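You operate a simulated robot arm through the tools that you are given. There is no shell and no other tool.

The job below is to be done with a simulated robot arm. You get a single attempt, and the scene is never put back.

## Task
Dry the cups again, then put the blue cup on the counter.
Fine: DRY setting; shut rack and door, dial at OFF.

Only the result counts: the job must be done as asked and must still hold three seconds after the hand-in. Knocking over, shifting, dropping, spilling or breaking anything else fails it.

## Robot
A 7-joint arm with a two-finger parallel gripper, fixed in place. Base frame: the origin is at the foot of the arm, x ahead of it, y to its left, z up. Lengths are in mm, angles in rad, forces in N, time in s.
With the tool pointing down near the work surface it reaches from about 300 to 720 mm from the base axis. Its first joint turns from -2.897 to 2.897 rad. Payload 3.43 kg.
The TCP is the grasp point between the finger pads, 30 mm short of the fingertips. In the tool frame z runs along the fingers and y along their closing line. The gripper opens to 94 mm. The fingers are 28 mm wide and 10 mm thick; the gripper's body (50 by 96 mm) begins 55 mm behind the TCP.
Orientation is that of the tool frame in the base frame, as [roll, pitch, yaw] about the fixed x, y, z axes, in that order (R = Rz(yaw) Ry(pitch) Rx(roll)). With the fingers straight down and closing along the base's y, the tool's x points along the base's -x, its y along +y and its z along -z.

## Interface
- The arm moves only by the tool step_arm. Its argument "commands" is a list of rows, each an object (a shift or turn left out is 0, a gripper value left out holds the last) with "offset": the shift along the tool's x, y, z in mm, a list of three; "dr": the turn, a rotation vector about the tool's x, y, z in rad, a list of three. In form: [{"offset": [dx, dy, dz], "dr": [rx, ry, rz]}, ...]. A call has 1 to 20 rows; each row is the pose to reach, as a shift and turn from the pose commanded when the call began, along the tool's axes at that moment. "fingers" is the finger opening in mm, from 0 to 94, set as the call begins (left out, the last holds). Each row takes 0.2 s and may step no farther than 50 mm and 0.15 rad from the row before; otherwise, or with a gripper value out of range, the whole call is refused. A pose out of reach is approached as far as the arm can. The call stops where the force on the tool passes 50 N (or 10 N more than at its start, if that is more) or the arm is blocked; 0.2 s more then pass. Each finger travels about 108 mm/s and halts on what it meets, pressing with about 33 N; the grip force reading is that of the motor and also rises with nothing between the fingers. The clock runs only during rows and for 0.2 s after the last one: add rows that repeat a pose to give the fingers time. It gives the time, the measured TCP pose, the force on the tool (base axes), the opening and the grip force at its end, in the units of the frame above (readings bear some noise), with the torque about the TCP (base axes, N m) and any sound that the robot's microphone picked up.
- Cameras (640 x 400 px; columns grow to the right, rows downward): "scene" is fixed at [55.2, 648.1, 1567.1]; the picture's right is [-0.78, -0.63, 0.00], its down [-0.30, 0.37, -0.88] and it looks along [0.55, -0.68, -0.48] (base axes); focal length 368 px, centre (320, 200). "wrist" rides on the gripper at [76, 14, -102] in the tool frame; the picture's right is [-0.18, 0.98, 0.00], its down [-0.75, -0.14, -0.64] and it looks along [-0.63, -0.12, 0.77] (tool axes); focal length 243 px, centre (320, 200). There is no depth. A picture from a camera that has moved, and an enlarged one, comes with that camera's place and axes in the base frame and with its lens. The place of the scene camera against the robot may be out by one fixed shift of up to 12 mm in any direction.
- camera(camera): a new picture of that camera. The clock stands still meanwhile.
- slide_trunk(by): slides the trunk up (or, below 0, down) by that many mm; the arm rides with it, the base frame stays. It gives what a move gives, with no picture.
- inspect(camera, box): a new picture of the part [left, top, right, bottom] of that camera's present view, enlarged. The clock stands still meanwhile.
- job_done(): hands the job in; it is judged then, once.

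Places have to be worked out from the pictures, the camera data and where the tool is seen. Open the gripper and draw the arm clear of the work before you hand the job in, unless the task says otherwise.

The tools are called as name(argument=value, ...) on one line, values as JSON. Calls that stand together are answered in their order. step_arm: Moves the arm, as the interface text tells. Its arguments: {"type":"object","properties":{"commands":{"type":"array","items":{"type":"object","properties":{"offset":{"type":"array","items":{"type":"number"}},"dr":{"type":"array","items":{"type":"number"}}}}},"fingers":{"type":"number"}},"required":["commands"]} The other tools are called the same way: slide_trunk (by) slides the trunk up or down; camera (camera) takes a picture; inspect (camera, box) takes an enlarged picture of a part of a camera's view; job_done () hands the job in.

At the start:

```text
time_s: 0.0
eef_pos: [414.8, 180.0, 1394.1]
tcp_rot: [-3.141, 0.002, 3.14]
contact_force: [0.7, 0.4, 0.3]
moment: [-0.01, -0.01, 0.0]
grip_width: 94.2
gripper_force: 0.1
trunk travel left (down, up): [-400.0, 190.0]
```

scene: 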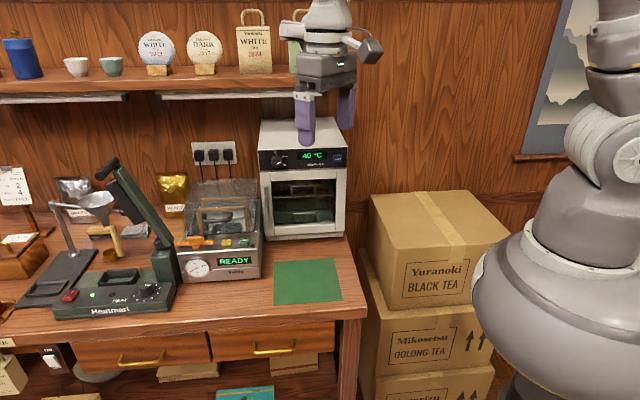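
wrist: 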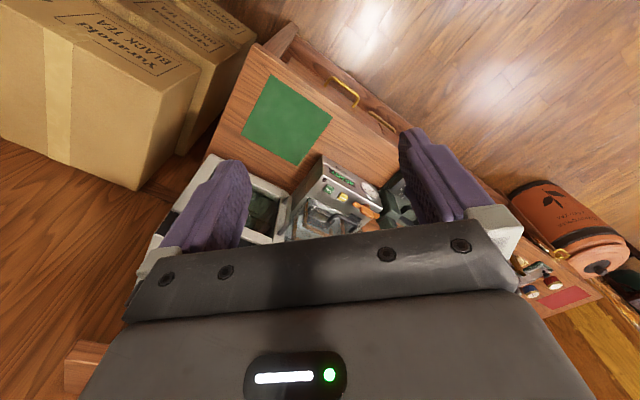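

I'll first look closely at the scene: the cabinet (cup dryer/steriliser), the counter and the shelf.

inspect(camera="scene", box=[240, 100, 370, 250])

inspect(camera="scene", box=[170, 120, 370, 310])

inspect(camera="scene", box=[0, 140, 200, 330])

inspect(camera="scene", box=[0, 0, 320, 110])

inspect(camera="scene", box=[0, 300, 320, 400])

```text
2.67 times, centred on (305, 175) of scene
camera zoom: at [55.2, 648.1, 1567.1], right [-0.78, -0.63, 0.0], down [-0.3, 0.37, -0.88], along [0.55, -0.68, -0.48], focal length 982 px, centre (360, 267)
```

zoom: 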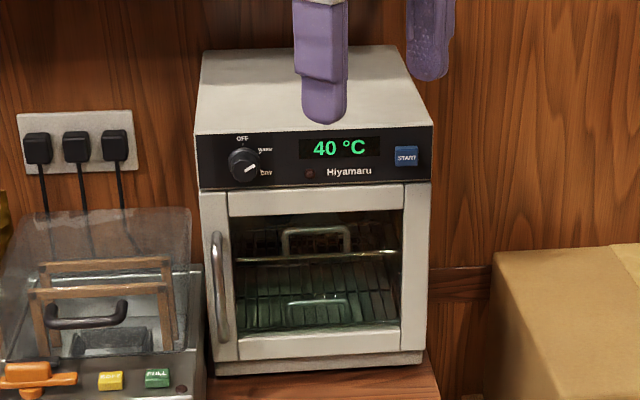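

```text
2.11 times, centred on (270, 215) of scene
camera zoom: at [55.2, 648.1, 1567.1], right [-0.78, -0.63, 0.0], down [-0.3, 0.37, -0.88], along [0.55, -0.68, -0.48], focal length 776 px, centre (425, 168)
```

zoom: 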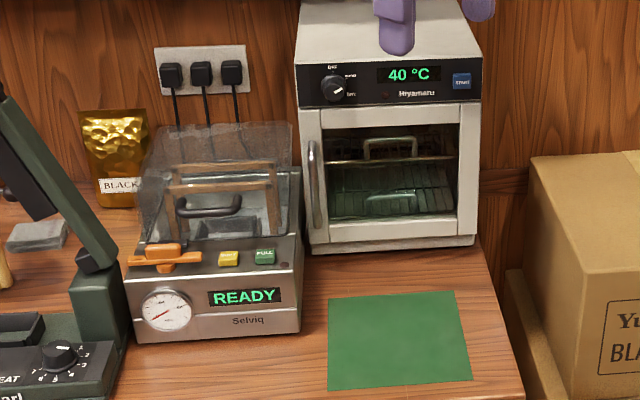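

```text
2.11 times, centred on (100, 235) of scene
camera zoom: at [55.2, 648.1, 1567.1], right [-0.78, -0.63, 0.0], down [-0.3, 0.37, -0.88], along [0.55, -0.68, -0.48], focal length 776 px, centre (783, 126)
```

zoom: 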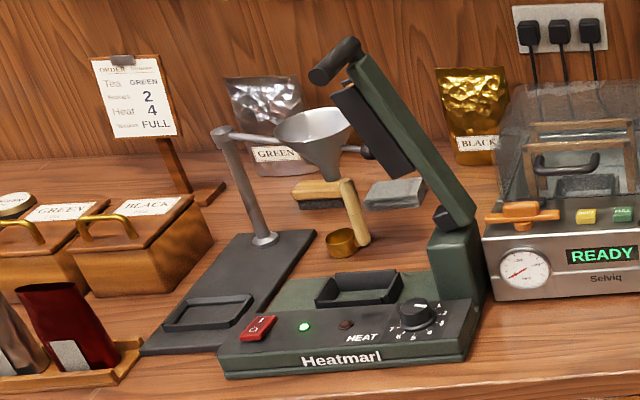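

```text
2.00 times, centred on (160, 55) of scene
camera zoom: at [55.2, 648.1, 1567.1], right [-0.78, -0.63, 0.0], down [-0.3, 0.37, -0.88], along [0.55, -0.68, -0.48], focal length 737 px, centre (640, 490)
```

zoom: 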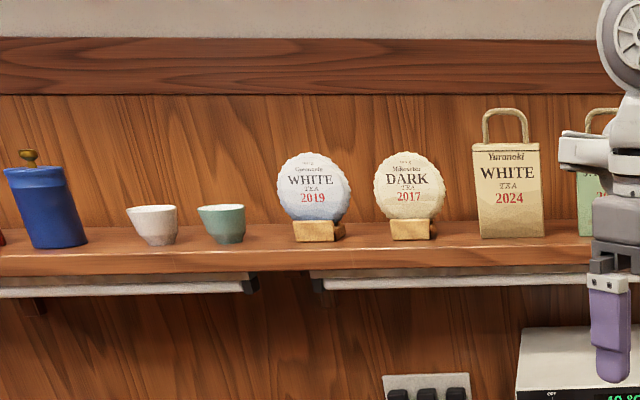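

```text
2.00 times, centred on (160, 350) of scene
camera zoom: at [55.2, 648.1, 1567.1], right [-0.78, -0.63, 0.0], down [-0.3, 0.37, -0.88], along [0.55, -0.68, -0.48], focal length 737 px, centre (640, -100)
```

zoom: 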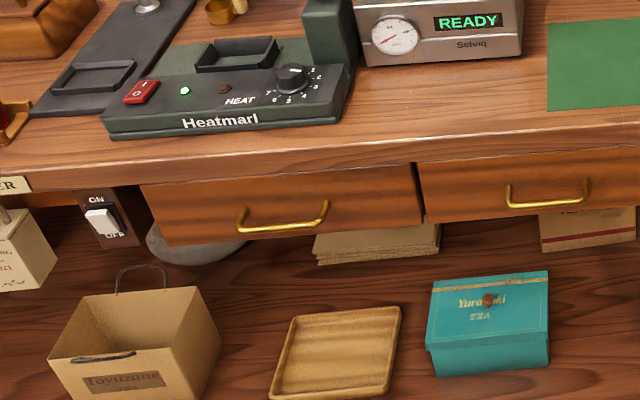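

The dryer ("Hiyamaru") has a dial OFF/WARM/DRY, a START button, a door with a handle at the left and racks within. I zoom in further on the panel and the inside.

inspect(camera="scene", box=[256, 140, 352, 182])

inspect(camera="scene", box=[262, 165, 350, 245])

inspect(camera="wrist", box=[150, 50, 420, 260])

inspect(camera="scene", box=[256, 145, 300, 172])

```text
6.67 times, centred on (304, 161) of scene
camera zoom: at [55.2, 648.1, 1567.1], right [-0.78, -0.63, 0.0], down [-0.3, 0.37, -0.88], along [0.55, -0.68, -0.48], focal length 2456 px, centre (427, 460)
```

zoom: 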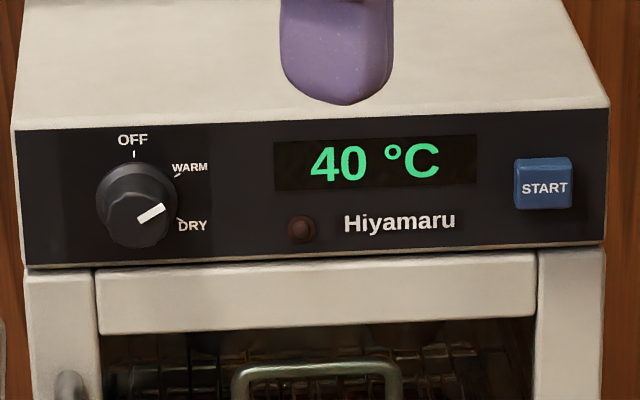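

```text
5.00 times, centred on (306, 205) of scene
camera zoom: at [55.2, 648.1, 1567.1], right [-0.78, -0.63, 0.0], down [-0.3, 0.37, -0.88], along [0.55, -0.68, -0.48], focal length 1842 px, centre (390, 175)
```

zoom: 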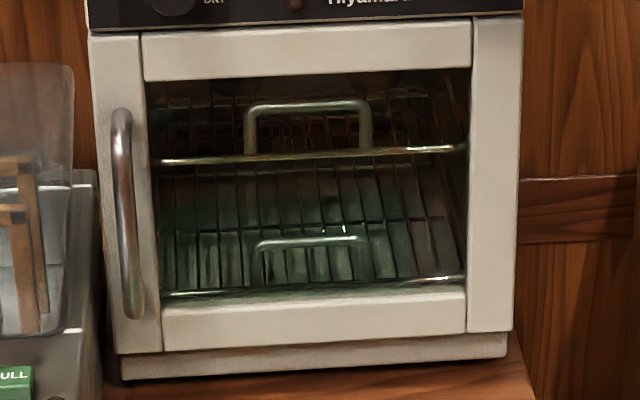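

```text
1.90 times, centred on (285, 155) of wrist
camera zoom: at [338.9, 193.5, 1497.3], right [0.18, 0.98, 0.0], down [0.75, -0.14, 0.64], along [0.63, -0.12, -0.77], focal length 462 px, centre (387, 286)
```

zoom: 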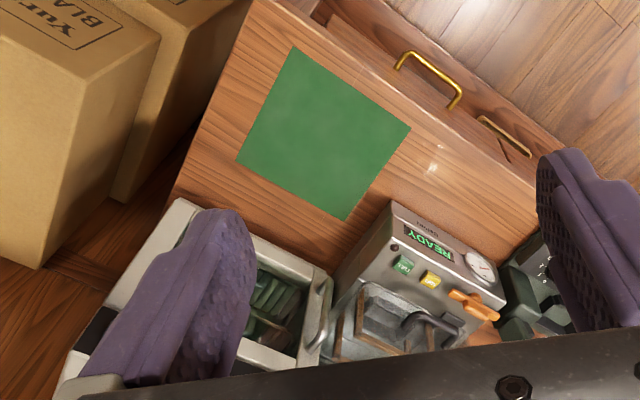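

```text
14.55 times, centred on (278, 158) of scene
camera zoom: at [55.2, 648.1, 1567.1], right [-0.78, -0.63, 0.0], down [-0.3, 0.37, -0.88], along [0.55, -0.68, -0.48], focal length 5359 px, centre (931, 804)
```

zoom: 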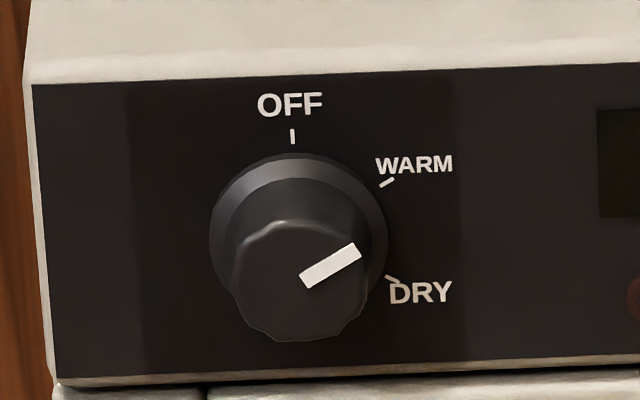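

The dial pointer reads as WARM now (display 40 °C); the dryer front faces roughly [-0.71, 0.71] with its front about 573 mm from the base plane, door hinged at the right. I turn the tool 45° so its camera faces the dryer squarely, without moving the TCP.

step_arm(commands=[{"dr": [0, 0, 0.13]}, {"dr": [0, 0, 0.26]}, {"dr": [0, 0, 0.39]}, {"dr": [0, 0, 0.52]}, {"dr": [0, 0, 0.65]}, {"dr": [0, 0, 0.785]}, {"dr": [0, 0, 0.785]}])

camera(camera="wrist")

```text
time_s: 1.6
eef_pos: [416.0, 181.0, 1394.8]
tcp_rot: [3.14, 0.001, 2.357]
contact_force: [0.9, -0.6, 0.1]
moment: [0.03, 0.03, 0.01]
grip_width: 94.0
gripper_force: 0.1
trunk travel left (down, up): [-400.0, 190.0]
```

```text
taken
camera wrist: at [371.2, 243.2, 1497.1], right [0.83, 0.56, 0.0], down [0.43, -0.63, 0.64], along [0.36, -0.53, -0.77], focal length 243 px, centre (320, 200)
```

wrist: 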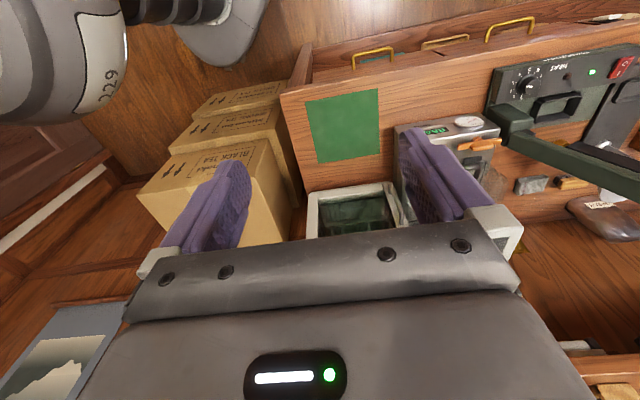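

View confirms the layout (image is upside-down relative to the dryer). I lower the trunk by 200 mm so that the arm sits better for horizontal work, then pitch the tool to look into the dryer.

slide_trunk(by=-200)

step_arm(commands=[{"dr": [0, -0.14, 0]}, {"dr": [0, -0.28, 0]}, {"dr": [0, -0.42, 0]}, {"dr": [0, -0.56, 0]}, {"dr": [0, -0.7, 0]}, {"dr": [0, -0.84, 0]}, {"dr": [0, -0.95, 0]}, {"dr": [0, -0.95, 0]}])

camera(camera="wrist")

camera(camera="scene")

```text
time_s: 3.8
eef_pos: [414.8, 179.6, 1195.2]
tcp_rot: [3.141, 0.0, 2.359]
contact_force: [0.2, -0.2, 0.8]
moment: [0.0, 0.0, 0.02]
grip_width: 94.1
gripper_force: 0.0
trunk travel left (down, up): [-200.0, 390.0]
```

```text
time_s: 5.6
eef_pos: [415.0, 179.8, 1194.7]
tcp_rot: [-3.141, 0.952, 2.359]
contact_force: [0.0, 0.2, -0.2]
moment: [-0.01, -0.02, -0.01]
grip_width: 93.9
gripper_force: 0.1
trunk travel left (down, up): [-200.0, 390.0]
```

```text
taken
camera wrist: at [334.0, 279.4, 1192.0], right [0.77, 0.62, 0.15], down [-0.16, -0.04, 0.99], along [0.62, -0.78, 0.07], focal length 243 px, centre (320, 200)
```

wrist: 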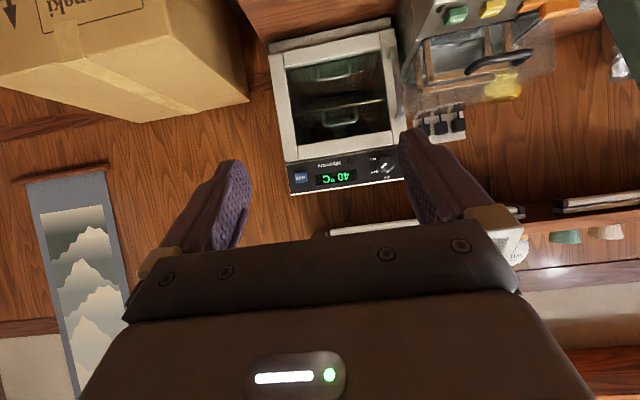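

```text
taken
```

scene: 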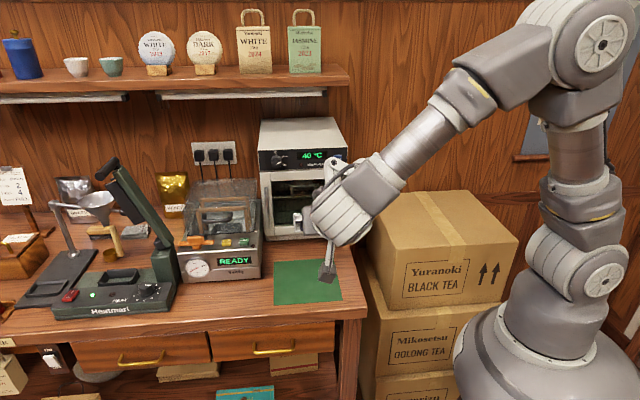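

Good upright-side view (inverted). I enlarge the dryer in the wrist picture.

inspect(camera="wrist", box=[260, 10, 420, 200])

inspect(camera="wrist", box=[280, 140, 410, 200])

inspect(camera="wrist", box=[280, 40, 410, 150])

inspect(camera="scene", box=[200, 110, 370, 260])

```text
2.11 times, centred on (340, 105) of wrist
camera zoom: at [334.0, 279.4, 1192.0], right [0.77, 0.62, 0.15], down [-0.16, -0.04, 0.99], along [0.62, -0.78, 0.07], focal length 511 px, centre (278, 400)
```

zoom: 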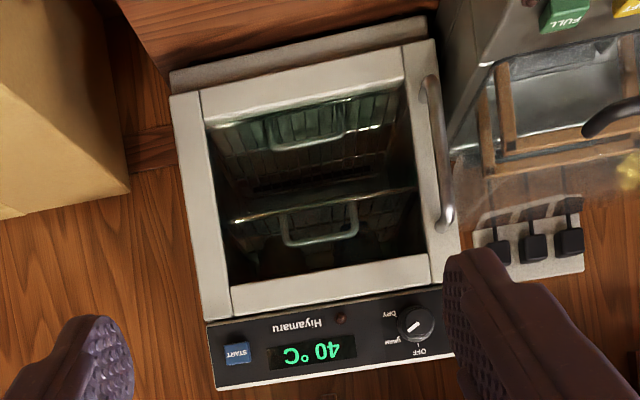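

```text
4.92 times, centred on (345, 170) of wrist
camera zoom: at [334.0, 279.4, 1192.0], right [0.77, 0.62, 0.15], down [-0.16, -0.04, 0.99], along [0.62, -0.78, 0.07], focal length 1194 px, centre (197, 348)
```

zoom: 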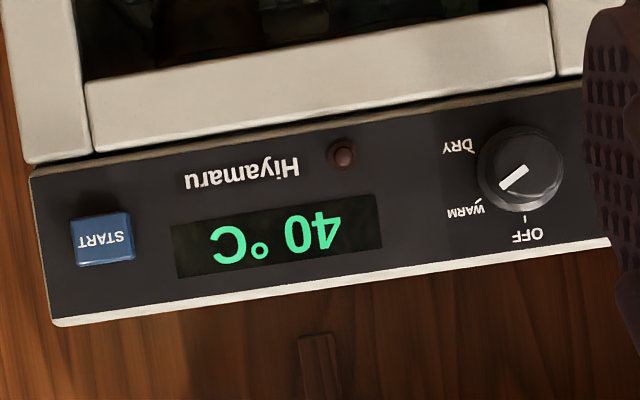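

```text
3.64 times, centred on (345, 95) of wrist
camera zoom: at [334.0, 279.4, 1192.0], right [0.77, 0.62, 0.15], down [-0.16, -0.04, 0.99], along [0.62, -0.78, 0.07], focal length 882 px, centre (229, 582)
```

zoom: 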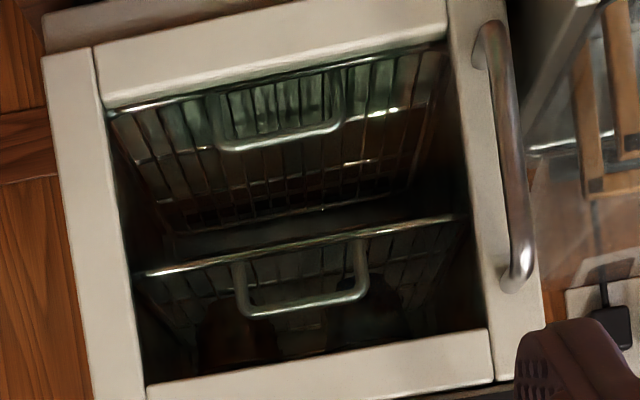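

```text
2.67 times, centred on (285, 185) of scene
camera zoom: at [55.2, 648.1, 1567.1], right [-0.78, -0.63, 0.0], down [-0.3, 0.37, -0.88], along [0.55, -0.68, -0.48], focal length 982 px, centre (413, 240)
```

zoom: 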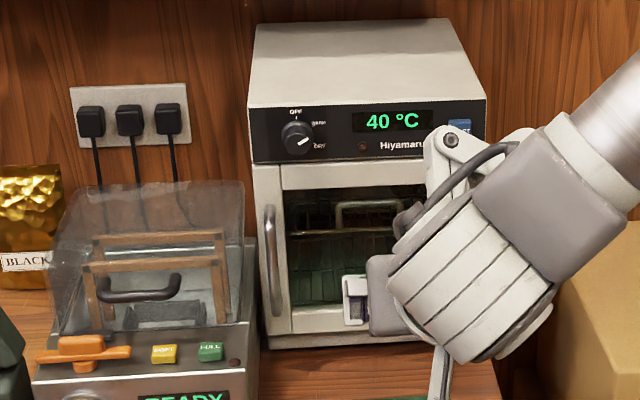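

Two dark cup silhouettes are on the upper rack; the dial indeed points at WARM. I estimate the dial at f≈548 mm in the counter direction [0.707,-0.707], z≈1170. I bring the tool level first.

step_arm(commands=[{"dr": [0, -0.14, 0]}, {"dr": [0, -0.28, 0]}, {"dr": [0, -0.42, 0]}, {"dr": [0, -0.56, 0]}, {"dr": [0, -0.619, 0]}, {"dr": [0, -0.619, 0]}])

```text
time_s: 7.0
eef_pos: [414.7, 180.7, 1194.5]
tcp_rot: [-2.948, 1.57, 2.552]
contact_force: [-0.2, 0.6, -0.5]
moment: [-0.03, 0.02, -0.01]
grip_width: 93.9
gripper_force: 0.1
trunk travel left (down, up): [-200.0, 390.0]
```

Tool is level, pointing at the dryer. I move to a standoff in front of the dial, rolling the tool so its camera hangs to the lower right (clear of the sealer's raised lid).

step_arm(commands=[{"offset": [3, 13, 43], "dr": [0, 0, -0.137]}, {"offset": [6, 27, 86], "dr": [0, 0, -0.274]}, {"offset": [9, 40, 129], "dr": [0, 0, -0.411]}, {"offset": [11, 54, 171], "dr": [0, 0, -0.549]}, {"offset": [14, 67, 214], "dr": [0, 0, -0.686]}, {"offset": [17, 81, 257], "dr": [0, 0, -0.823]}, {"offset": [20, 94, 300], "dr": [0, 0, -0.96]}, {"offset": [20, 94, 300], "dr": [0, 0, -0.96]}])

camera(camera="wrist")

camera(camera="scene")

```text
time_s: 8.8
eef_pos: [694.1, 32.6, 1176.1]
tcp_rot: [-1.573, 0.609, -2.356]
contact_force: [-0.1, 0.2, -0.7]
moment: [0.01, 0.01, 0.01]
grip_width: 94.1
gripper_force: 0.0
trunk travel left (down, up): [-200.0, 390.0]
```

```text
taken
camera wrist: at [582.8, 66.9, 1121.3], right [0.5, 0.51, -0.7], down [-0.07, 0.83, 0.55], along [0.86, -0.22, 0.46], focal length 243 px, centre (320, 200)
```

wrist: 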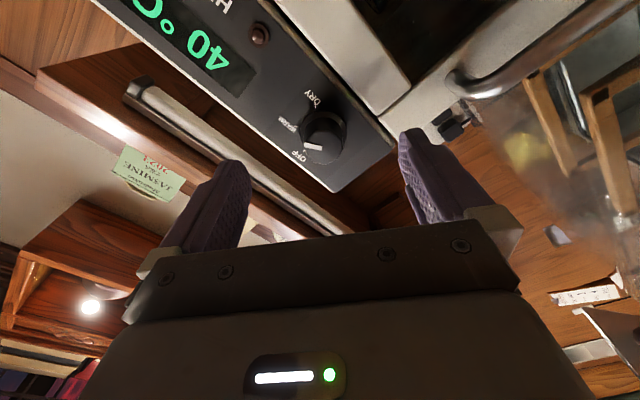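

```text
taken
```

scene: 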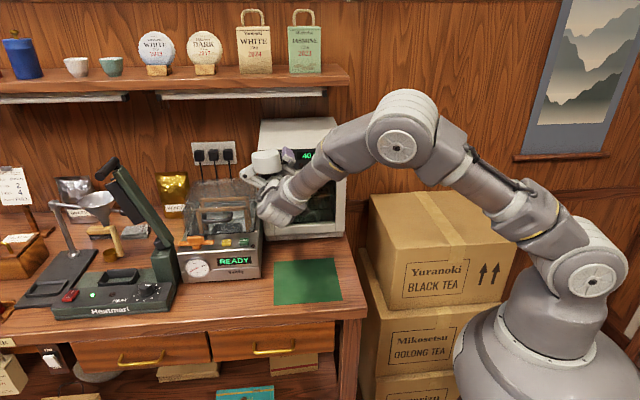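

The arm is at the standoff. I zoom on the dial from the wrist camera to locate its axis precisely.

inspect(camera="wrist", box=[230, 60, 410, 200])

inspect(camera="scene", box=[180, 110, 370, 260])

```text
2.86 times, centred on (320, 130) of wrist
camera zoom: at [582.8, 66.9, 1121.3], right [0.5, 0.51, -0.7], down [-0.07, 0.83, 0.55], along [0.86, -0.22, 0.46], focal length 693 px, centre (320, 400)
```

zoom: 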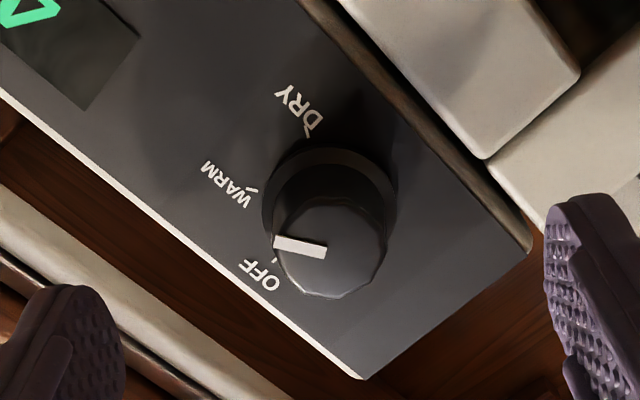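

```text
2.67 times, centred on (275, 185) of scene
camera zoom: at [55.2, 648.1, 1567.1], right [-0.78, -0.63, 0.0], down [-0.3, 0.37, -0.88], along [0.55, -0.68, -0.48], focal length 982 px, centre (440, 240)
```

zoom: 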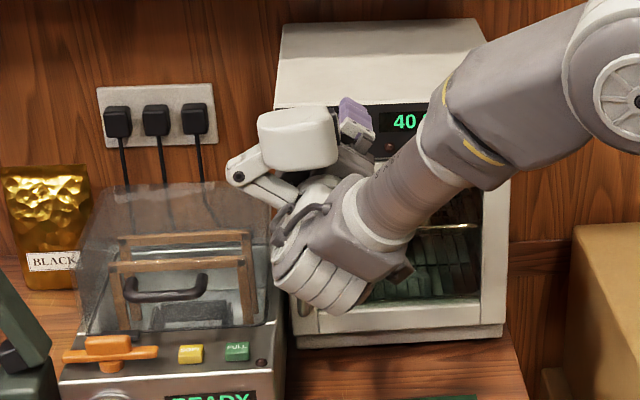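

From two wrist views I get the panel at f≈530 and the dial axis at l≈514, z≈1174.5, essentially on the tool axis. I narrow the fingers to 60 mm and advance 18 mm with a small centring shift, then look again.

step_arm(commands=[{"offset": [0.5, 1.2, 6]}, {"offset": [0.5, 1.2, 12]}, {"offset": [0.5, 1.2, 18]}, {"offset": [0.5, 1.2, 18]}], fingers=60)

camera(camera="wrist")

inspect(camera="wrist", box=[230, 60, 410, 220])

inspect(camera="scene", box=[240, 110, 340, 190])

```text
time_s: 9.8
eef_pos: [707.1, 21.1, 1173.9]
tcp_rot: [-1.572, 0.611, -2.355]
contact_force: [0.0, 0.9, -0.3]
moment: [-0.01, 0.05, 0.01]
grip_width: 60.1
gripper_force: 0.0
trunk travel left (down, up): [-200.0, 390.0]
```

```text
taken
camera wrist: at [595.8, 55.3, 1118.3], right [0.5, 0.51, -0.7], down [-0.07, 0.83, 0.55], along [0.86, -0.22, 0.46], focal length 243 px, centre (320, 200)
```

wrist: 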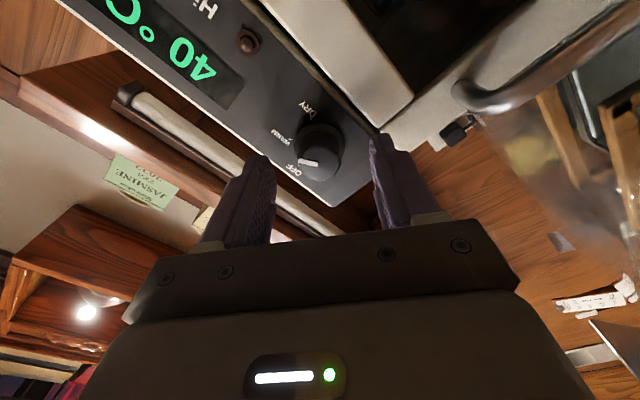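

```text
2.50 times, centred on (320, 140) of wrist
camera zoom: at [595.8, 55.3, 1118.3], right [0.5, 0.51, -0.7], down [-0.07, 0.83, 0.55], along [0.86, -0.22, 0.46], focal length 606 px, centre (320, 350)
```

zoom: 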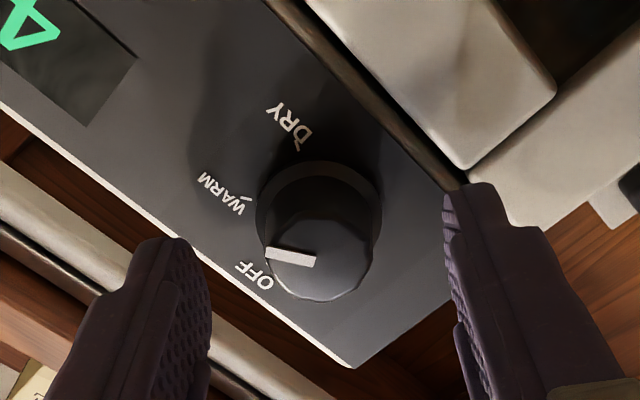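

```text
5.00 times, centred on (290, 150) of scene
camera zoom: at [55.2, 648.1, 1567.1], right [-0.78, -0.63, 0.0], down [-0.3, 0.37, -0.88], along [0.55, -0.68, -0.48], focal length 1842 px, centre (470, 450)
```

zoom: 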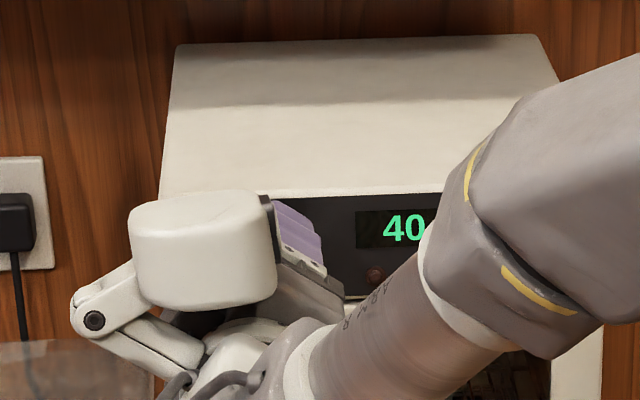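

The dial cap's front is at f≈513, panel ≈533, and the dial is centred between the fingers. I advance 12 mm so the fingertips straddle the dial (tips ≈5 mm off the panel).

step_arm(commands=[{"offset": [0, 0, 4]}, {"offset": [0, 0, 8]}, {"offset": [0, 0, 12]}, {"offset": [0, 0, 12]}])

inspect(camera="wrist", box=[230, 60, 410, 220])

```text
time_s: 10.8
eef_pos: [716.2, 12.3, 1173.0]
tcp_rot: [-1.572, 0.611, -2.356]
contact_force: [-0.2, 0.6, -0.1]
moment: [0.01, 0.01, -0.02]
grip_width: 59.7
gripper_force: 0.1
trunk travel left (down, up): [-200.0, 390.0]
```

```text
2.50 times, centred on (320, 140) of wrist
camera zoom: at [604.4, 46.7, 1118.0], right [0.5, 0.51, -0.7], down [-0.07, 0.83, 0.55], along [0.86, -0.22, 0.46], focal length 606 px, centre (320, 350)
```

zoom: 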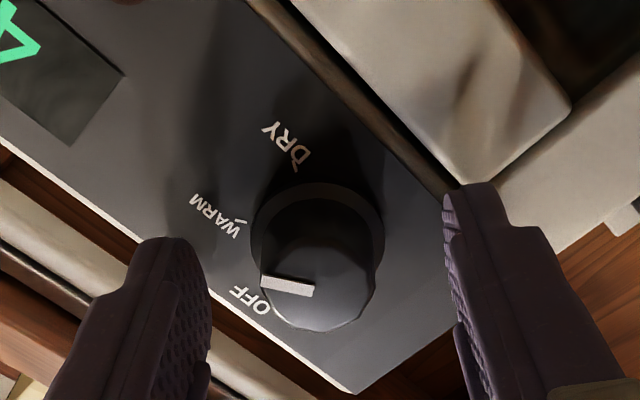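

No contact, fingertips now alongside the dial. I close on it.

step_arm(commands=[{"offset": [0, 0, 0]}, {"offset": [0, 0, 0]}, {"offset": [0, 0, 0]}], fingers=10)

inspect(camera="wrist", box=[230, 60, 410, 220])

```text
time_s: 11.6
eef_pos: [715.8, 13.0, 1173.0]
tcp_rot: [-1.572, 0.611, -2.356]
contact_force: [0.4, -0.6, 3.2]
moment: [-0.05, -0.09, -0.13]
grip_width: 31.5
gripper_force: 44.9
trunk travel left (down, up): [-200.0, 390.0]
```

```text
2.50 times, centred on (320, 140) of wrist
camera zoom: at [604.2, 46.5, 1118.3], right [0.5, 0.51, -0.7], down [-0.07, 0.83, 0.55], along [0.86, -0.22, 0.46], focal length 606 px, centre (320, 350)
```

zoom: 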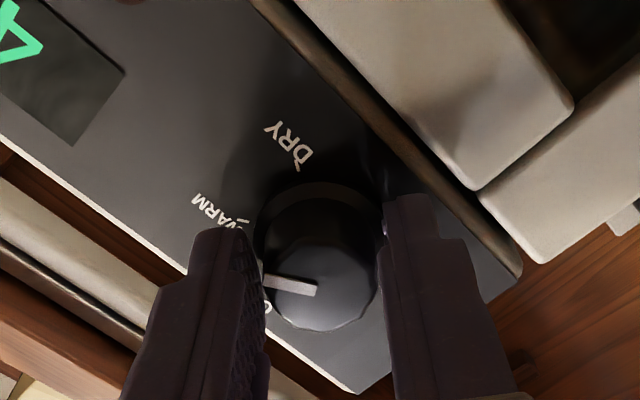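

Dial gripped (31.5 mm wide). I turn it clockwise by about 1.0 rad toward DRY.

step_arm(commands=[{"dr": [0, 0, 0.125]}, {"dr": [0, 0, 0.25]}, {"dr": [0, 0, 0.375]}, {"dr": [0, 0, 0.5]}, {"dr": [0, 0, 0.625]}, {"dr": [0, 0, 0.75]}, {"dr": [0, 0, 0.875]}, {"dr": [0, 0, 1.0]}, {"dr": [0, 0, 1.0]}])

camera(camera="wrist")

inspect(camera="wrist", box=[230, 60, 410, 220])

inspect(camera="scene", box=[240, 110, 370, 190])

```text
time_s: 13.6
eef_pos: [715.7, 12.0, 1173.3]
tcp_rot: [1.587, 1.527, 0.804]
contact_force: [10.1, -2.9, 16.1]
moment: [-0.68, -0.69, 0.16]
grip_width: 31.6
gripper_force: 45.0
trunk travel left (down, up): [-200.0, 390.0]
```

```text
taken
camera wrist: at [655.1, 97.5, 1098.0], right [0.69, 0.69, 0.23], down [-0.58, 0.33, 0.75], along [0.44, -0.64, 0.62], focal length 243 px, centre (320, 200)
```

wrist: 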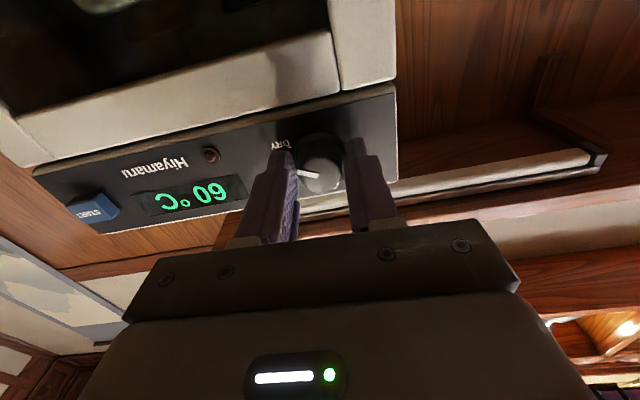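

```text
2.50 times, centred on (320, 140) of wrist
camera zoom: at [655.1, 97.5, 1098.0], right [0.69, 0.69, 0.23], down [-0.58, 0.33, 0.75], along [0.44, -0.64, 0.62], focal length 606 px, centre (320, 350)
```

zoom: 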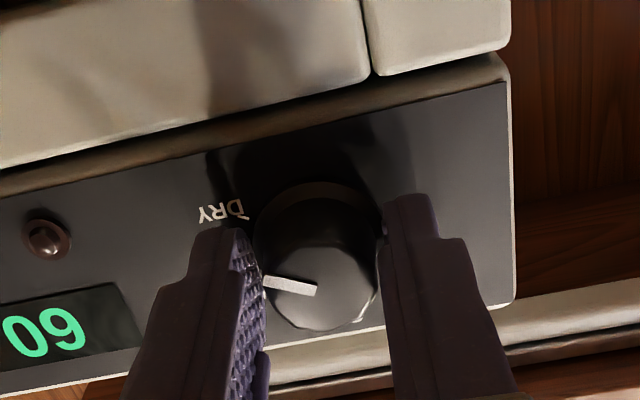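

```text
4.92 times, centred on (305, 150) of scene
camera zoom: at [55.2, 648.1, 1567.1], right [-0.78, -0.63, 0.0], down [-0.3, 0.37, -0.88], along [0.55, -0.68, -0.48], focal length 1814 px, centre (394, 446)
```

zoom: 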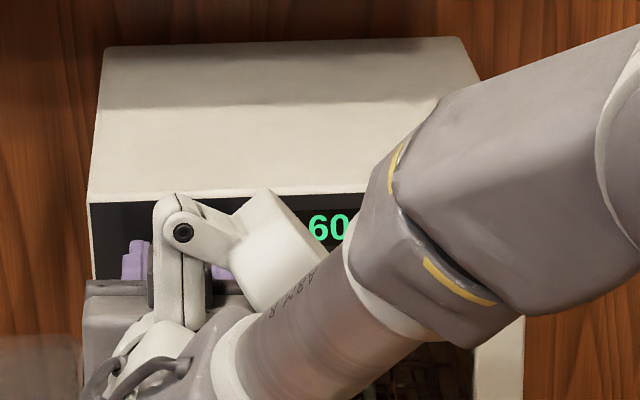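

The display switched to 60 °C, i.e. DRY. I release the dial, then back off.

step_arm(commands=[{"offset": [0, 0, 0]}, {"offset": [0, 0, 0]}], fingers=60)

step_arm(commands=[{"offset": [0, 0, -20]}, {"offset": [0, 0, -45]}, {"offset": [0, 0, -70]}, {"offset": [0, 0, -70]}])

inspect(camera="wrist", box=[190, 60, 430, 220])

camera(camera="wrist")

```text
time_s: 14.2
eef_pos: [715.2, 13.9, 1171.8]
tcp_rot: [1.647, 1.531, 0.864]
contact_force: [0.0, 0.1, -0.6]
moment: [0.0, 0.01, 0.01]
grip_width: 60.1
gripper_force: 0.0
trunk travel left (down, up): [-200.0, 390.0]
```

```text
time_s: 15.2
eef_pos: [665.9, 62.2, 1173.4]
tcp_rot: [1.621, 1.529, 0.835]
contact_force: [-1.0, -0.3, 0.0]
moment: [-0.01, -0.01, 0.03]
grip_width: 60.0
gripper_force: 0.2
trunk travel left (down, up): [-200.0, 390.0]
```

```text
2.50 times, centred on (310, 140) of wrist
camera zoom: at [605.1, 147.2, 1097.9], right [0.69, 0.69, 0.22], down [-0.57, 0.33, 0.75], along [0.44, -0.64, 0.62], focal length 606 px, centre (345, 350)
```

zoom: 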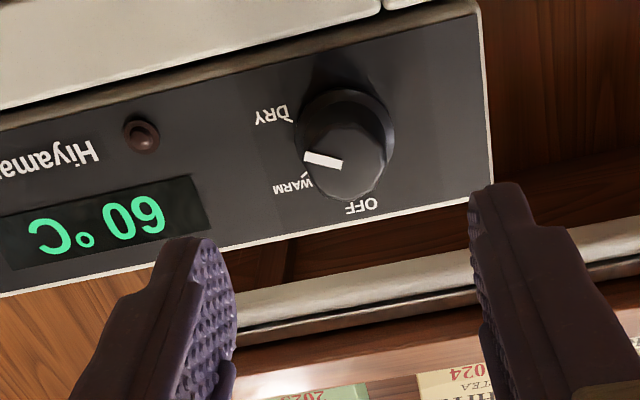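

```text
taken
camera wrist: at [605.1, 147.2, 1097.9], right [0.69, 0.69, 0.22], down [-0.57, 0.33, 0.75], along [0.44, -0.64, 0.62], focal length 243 px, centre (320, 200)
```

wrist: 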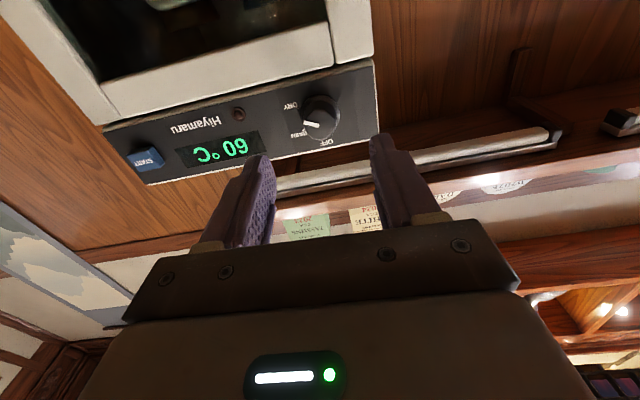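

Pointer now sits at DRY and the panel reads 60 °C. I close the fingers and shift over to the START button (estimated l≈344, z≈1175), staying back for a check.

step_arm(commands=[{"offset": [-2, -43, 0]}, {"offset": [-4, -86, 0]}, {"offset": [-7, -129, 0]}, {"offset": [-9, -171, 0]}, {"offset": [-9, -171, 25]}, {"offset": [-9, -171, 45]}, {"offset": [-9, -171, 45]}], fingers=0)

camera(camera="wrist")

inspect(camera="wrist", box=[230, 60, 410, 220])

inspect(camera="scene", box=[240, 110, 370, 190])

```text
time_s: 16.8
eef_pos: [576.5, -90.8, 1174.0]
tcp_rot: [1.623, 1.531, 0.839]
contact_force: [-0.9, 0.2, -0.6]
moment: [-0.02, 0.04, 0.0]
grip_width: 0.0
gripper_force: 32.9
trunk travel left (down, up): [-200.0, 390.0]
```

```text
taken
camera wrist: at [516.4, -6.2, 1098.6], right [0.69, 0.69, 0.22], down [-0.57, 0.33, 0.75], along [0.44, -0.64, 0.62], focal length 243 px, centre (320, 200)
```

wrist: 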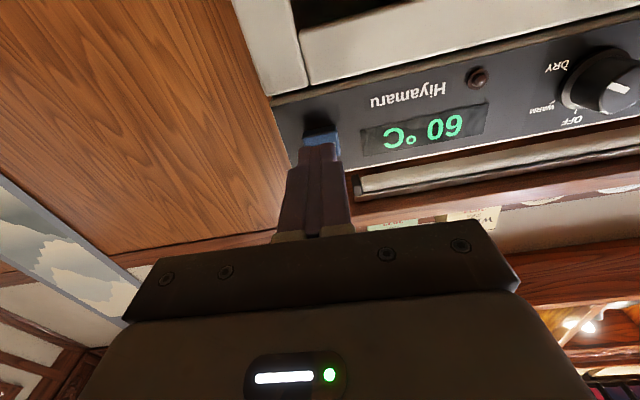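

```text
2.50 times, centred on (320, 140) of wrist
camera zoom: at [516.4, -6.2, 1098.6], right [0.69, 0.69, 0.22], down [-0.57, 0.33, 0.75], along [0.44, -0.64, 0.62], focal length 606 px, centre (320, 350)
```

zoom: 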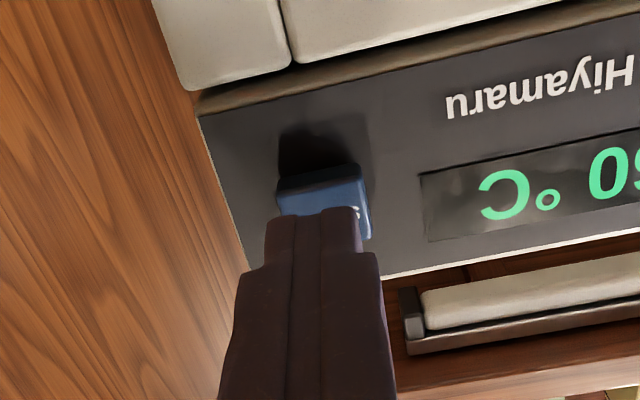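

```text
4.92 times, centred on (305, 150) of scene
camera zoom: at [55.2, 648.1, 1567.1], right [-0.78, -0.63, 0.0], down [-0.3, 0.37, -0.88], along [0.55, -0.68, -0.48], focal length 1814 px, centre (394, 446)
```

zoom: 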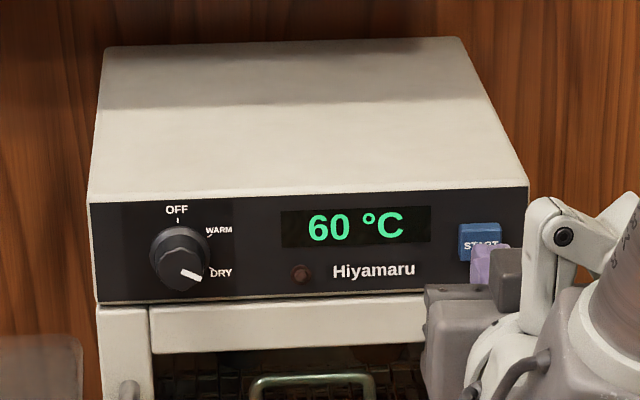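

The scene view confirms the pointer at DRY; the closed fingertips are lined up with START about 15–20 mm away. I advance gently in small increments.

step_arm(commands=[{"offset": [0, 0, 6]}, {"offset": [0, 0, 12]}, {"offset": [0, 0, 14]}, {"offset": [0, 0, 16]}])

inspect(camera="wrist", box=[230, 60, 410, 220])

```text
time_s: 17.8
eef_pos: [588.4, -102.2, 1174.9]
tcp_rot: [1.62, 1.531, 0.834]
contact_force: [0.1, -0.6, -0.7]
moment: [-0.01, 0.0, -0.01]
grip_width: 0.2
gripper_force: 33.3
trunk travel left (down, up): [-200.0, 390.0]
```

```text
2.50 times, centred on (320, 140) of wrist
camera zoom: at [527.5, -17.6, 1099.5], right [0.69, 0.69, 0.22], down [-0.57, 0.33, 0.75], along [0.44, -0.64, 0.62], focal length 606 px, centre (320, 350)
```

zoom: 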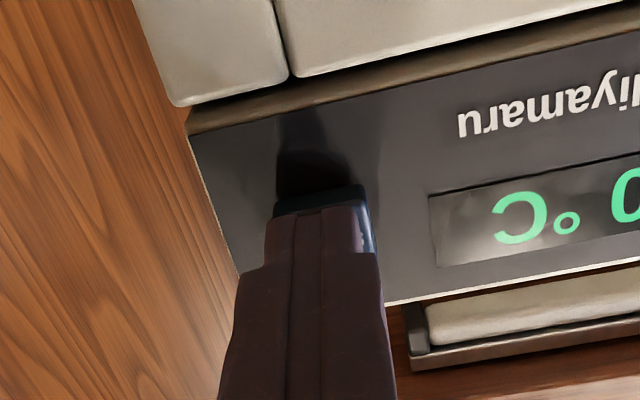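

Tips are just in front of the button with no force yet. I keep pressing in 2 mm steps.

step_arm(commands=[{"offset": [0, 0, 2]}, {"offset": [0, 0, 4]}])

inspect(camera="scene", box=[240, 110, 370, 190])

```text
time_s: 18.4
eef_pos: [591.0, -104.9, 1175.1]
tcp_rot: [1.609, 1.532, 0.825]
contact_force: [-1.1, 1.6, 0.2]
moment: [-0.02, -0.01, -0.04]
grip_width: 0.1
gripper_force: 32.3
trunk travel left (down, up): [-200.0, 390.0]
```

```text
4.92 times, centred on (305, 150) of scene
camera zoom: at [55.2, 648.1, 1567.1], right [-0.78, -0.63, 0.0], down [-0.3, 0.37, -0.88], along [0.55, -0.68, -0.48], focal length 1814 px, centre (394, 446)
```

zoom: 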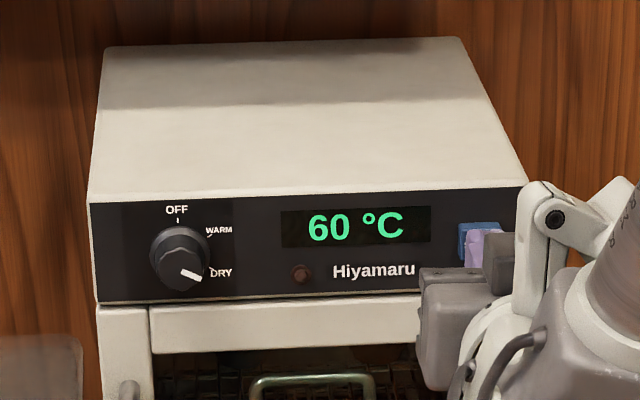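

First light contact (~2 N), so the button face is at f≈522. I press on by a few mm.

step_arm(commands=[{"offset": [0, 0, 1.5]}, {"offset": [0, 0, 3]}])

inspect(camera="scene", box=[240, 110, 370, 190])

```text
time_s: 19.0
eef_pos: [594.2, -106.1, 1174.8]
tcp_rot: [1.625, 1.531, 0.842]
contact_force: [-0.9, 1.8, -1.5]
moment: [0.01, 0.02, -0.01]
grip_width: 0.1
gripper_force: 32.6
trunk travel left (down, up): [-200.0, 390.0]
heard: click
```

```text
4.92 times, centred on (305, 150) of scene
camera zoom: at [55.2, 648.1, 1567.1], right [-0.78, -0.63, 0.0], down [-0.3, 0.37, -0.88], along [0.55, -0.68, -0.48], focal length 1814 px, centre (394, 446)
```

zoom: 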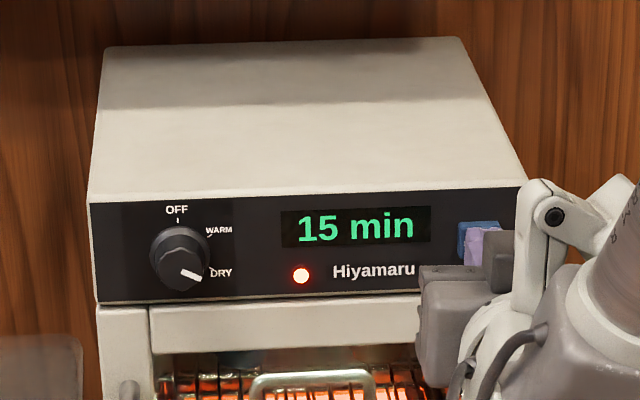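

A click, the lamp lit, the heater glows and the display reads "15 min": the DRY cycle is running. I back the arm off and wait while watching the timer.

step_arm(commands=[{"offset": [0, 0, -20]}, {"offset": [0, 0, -50]}, {"offset": [0, 0, -90]}, {"offset": [0, 0, -130]}, {"offset": [0, 0, -130]}, {"offset": [0, 0, -130]}, {"offset": [0, 0, -130]}, {"offset": [0, 0, -130]}])

inspect(camera="scene", box=[240, 110, 370, 250])

```text
time_s: 20.8
eef_pos: [500.8, -15.2, 1172.9]
tcp_rot: [1.618, 1.53, 0.833]
contact_force: [0.7, 0.5, -0.3]
moment: [-0.02, -0.01, 0.0]
grip_width: 0.0
gripper_force: 33.5
trunk travel left (down, up): [-200.0, 390.0]
```

```text
2.86 times, centred on (305, 180) of scene
camera zoom: at [55.2, 648.1, 1567.1], right [-0.78, -0.63, 0.0], down [-0.3, 0.37, -0.88], along [0.55, -0.68, -0.48], focal length 1053 px, centre (363, 257)
```

zoom: 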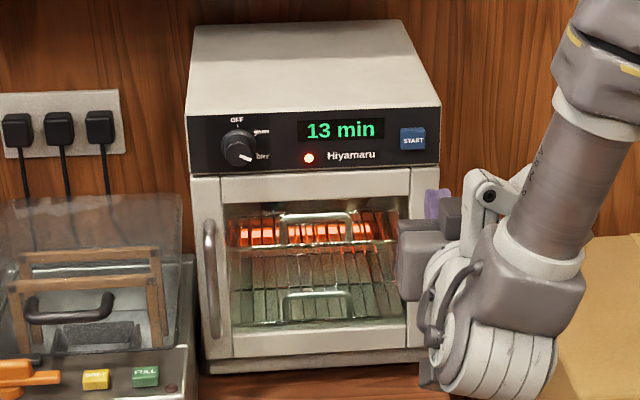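

The timer counts about one "minute" per second (13 min now). While it runs I move back to a lower viewpoint to look at the handle and the cups in the lit cabinet.

step_arm(commands=[{"offset": [23, 17, -23], "dr": [0, 0.136, 0]}, {"offset": [45, 35, -46], "dr": [0, 0.272, 0]}, {"offset": [68, 52, -69], "dr": [0, 0.408, 0]}, {"offset": [90, 70, -92], "dr": [0, 0.544, 0]}, {"offset": [113, 87, -115], "dr": [0, 0.68, 0]}, {"offset": [113, 87, -115], "dr": [0, 0.68, 0]}])

camera(camera="wrist")

inspect(camera="scene", box=[240, 110, 370, 250])

```text
time_s: 22.2
eef_pos: [483.8, 131.0, 1064.9]
tcp_rot: [3.078, 0.887, 2.309]
contact_force: [0.1, -0.1, -0.2]
moment: [-0.02, 0.01, 0.0]
grip_width: 0.0
gripper_force: 33.6
trunk travel left (down, up): [-200.0, 390.0]
```

```text
taken
camera wrist: at [403.6, 231.0, 1071.9], right [0.77, 0.61, 0.18], down [-0.14, -0.11, 0.98], along [0.62, -0.78, 0.0], focal length 243 px, centre (320, 200)
```

wrist: 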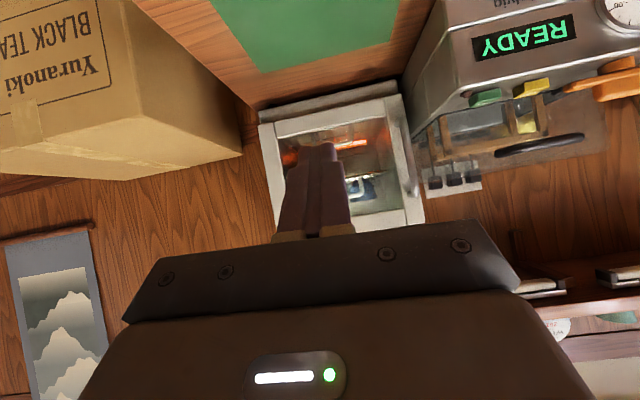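

```text
2.86 times, centred on (305, 180) of scene
camera zoom: at [55.2, 648.1, 1567.1], right [-0.78, -0.63, 0.0], down [-0.3, 0.37, -0.88], along [0.55, -0.68, -0.48], focal length 1053 px, centre (363, 257)
```

zoom: 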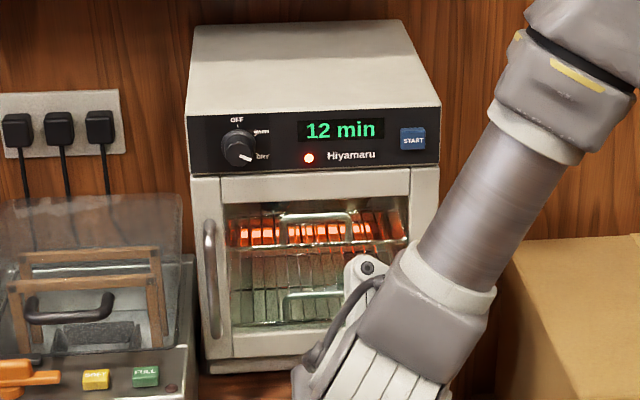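

The closed fingers block the view; I open them (and let time pass) and look again — a blue cup seems visible on the upper rack.

step_arm(commands=[{"offset": [0, 0, 0]}, {"offset": [0, 0, 0]}, {"offset": [0, 0, 0]}], fingers=94)

camera(camera="wrist")

inspect(camera="wrist", box=[250, 70, 430, 240])

```text
time_s: 23.0
eef_pos: [484.9, 130.7, 1064.7]
tcp_rot: [3.08, 0.887, 2.307]
contact_force: [-0.2, 0.7, 0.6]
moment: [-0.02, 0.01, 0.0]
grip_width: 94.0
gripper_force: 0.0
trunk travel left (down, up): [-200.0, 390.0]
```

```text
taken
camera wrist: at [403.7, 230.6, 1071.9], right [0.77, 0.61, 0.18], down [-0.14, -0.11, 0.98], along [0.62, -0.79, 0.0], focal length 243 px, centre (320, 200)
```

wrist: 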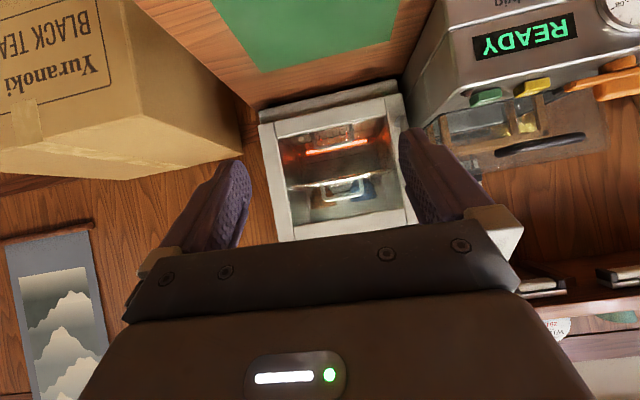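

```text
2.35 times, centred on (340, 155) of wrist
camera zoom: at [403.7, 230.6, 1071.9], right [0.77, 0.61, 0.18], down [-0.14, -0.11, 0.98], along [0.62, -0.79, 0.0], focal length 571 px, centre (273, 306)
```

zoom: 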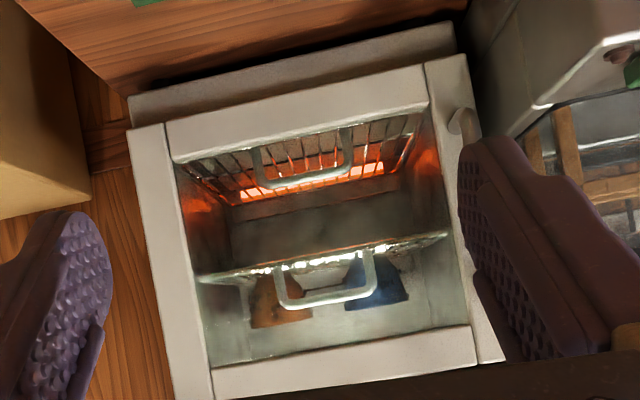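

The cups stand on the upper rack: brown at right, blue at left (l≈476), a white one behind; upper rack's handle bar at l≈439, z≈1075. While the cycle runs I swing round for a close view of the door handle and its clearance to the sealer.

step_arm(commands=[{"offset": [-11, 7.5, 23.3], "dr": [-0.1014, 0.0051, -0.0825]}, {"offset": [-22, 15, 46.5], "dr": [-0.2028, 0.0102, -0.165]}, {"offset": [-33, 22.4, 69.8], "dr": [-0.3043, 0.0152, -0.2475]}, {"offset": [-44, 29.9, 93], "dr": [-0.4057, 0.0203, -0.33]}, {"offset": [-55, 37.3, 116.3], "dr": [-0.5071, 0.0254, -0.4125]}, {"offset": [-66.1, 44.8, 139.5], "dr": [-0.6085, 0.0305, -0.495]}, {"offset": [-66.1, 44.8, 139.5], "dr": [-0.6085, 0.0305, -0.495]}], fingers=40)

camera(camera="wrist")

inspect(camera="scene", box=[240, 110, 370, 250])

```text
time_s: 24.6
eef_pos: [623.8, 58.3, 1031.9]
tcp_rot: [3.081, 0.888, 3.096]
contact_force: [0.7, -0.4, -0.4]
moment: [0.02, -0.01, 0.0]
grip_width: 40.2
gripper_force: 0.1
trunk travel left (down, up): [-200.0, 390.0]
```

```text
taken
camera wrist: at [495.9, 71.9, 1037.7], right [0.11, 0.98, 0.18], down [-0.02, -0.18, 0.98], along [0.99, -0.12, 0.0], focal length 243 px, centre (320, 200)
```

wrist: 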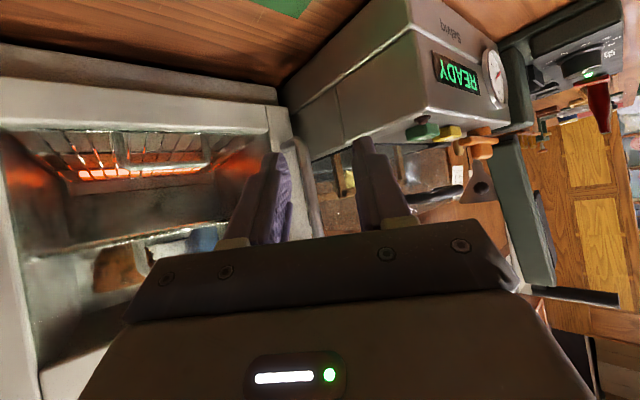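

```text
2.86 times, centred on (305, 180) of scene
camera zoom: at [55.2, 648.1, 1567.1], right [-0.78, -0.63, 0.0], down [-0.3, 0.37, -0.88], along [0.55, -0.68, -0.48], focal length 1053 px, centre (363, 257)
```

zoom: 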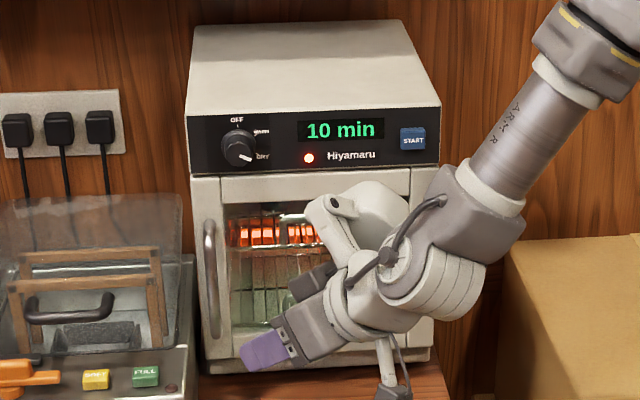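

inspect(camera="wrist", box=[230, 60, 420, 240])

```text
2.22 times, centred on (325, 150) of wrist
camera zoom: at [495.9, 71.9, 1037.7], right [0.11, 0.98, 0.18], down [-0.02, -0.18, 0.98], along [0.99, -0.12, 0.0], focal length 539 px, centre (309, 311)
```

zoom: 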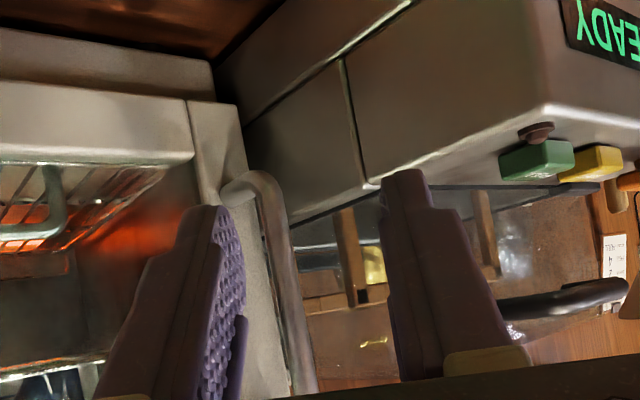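

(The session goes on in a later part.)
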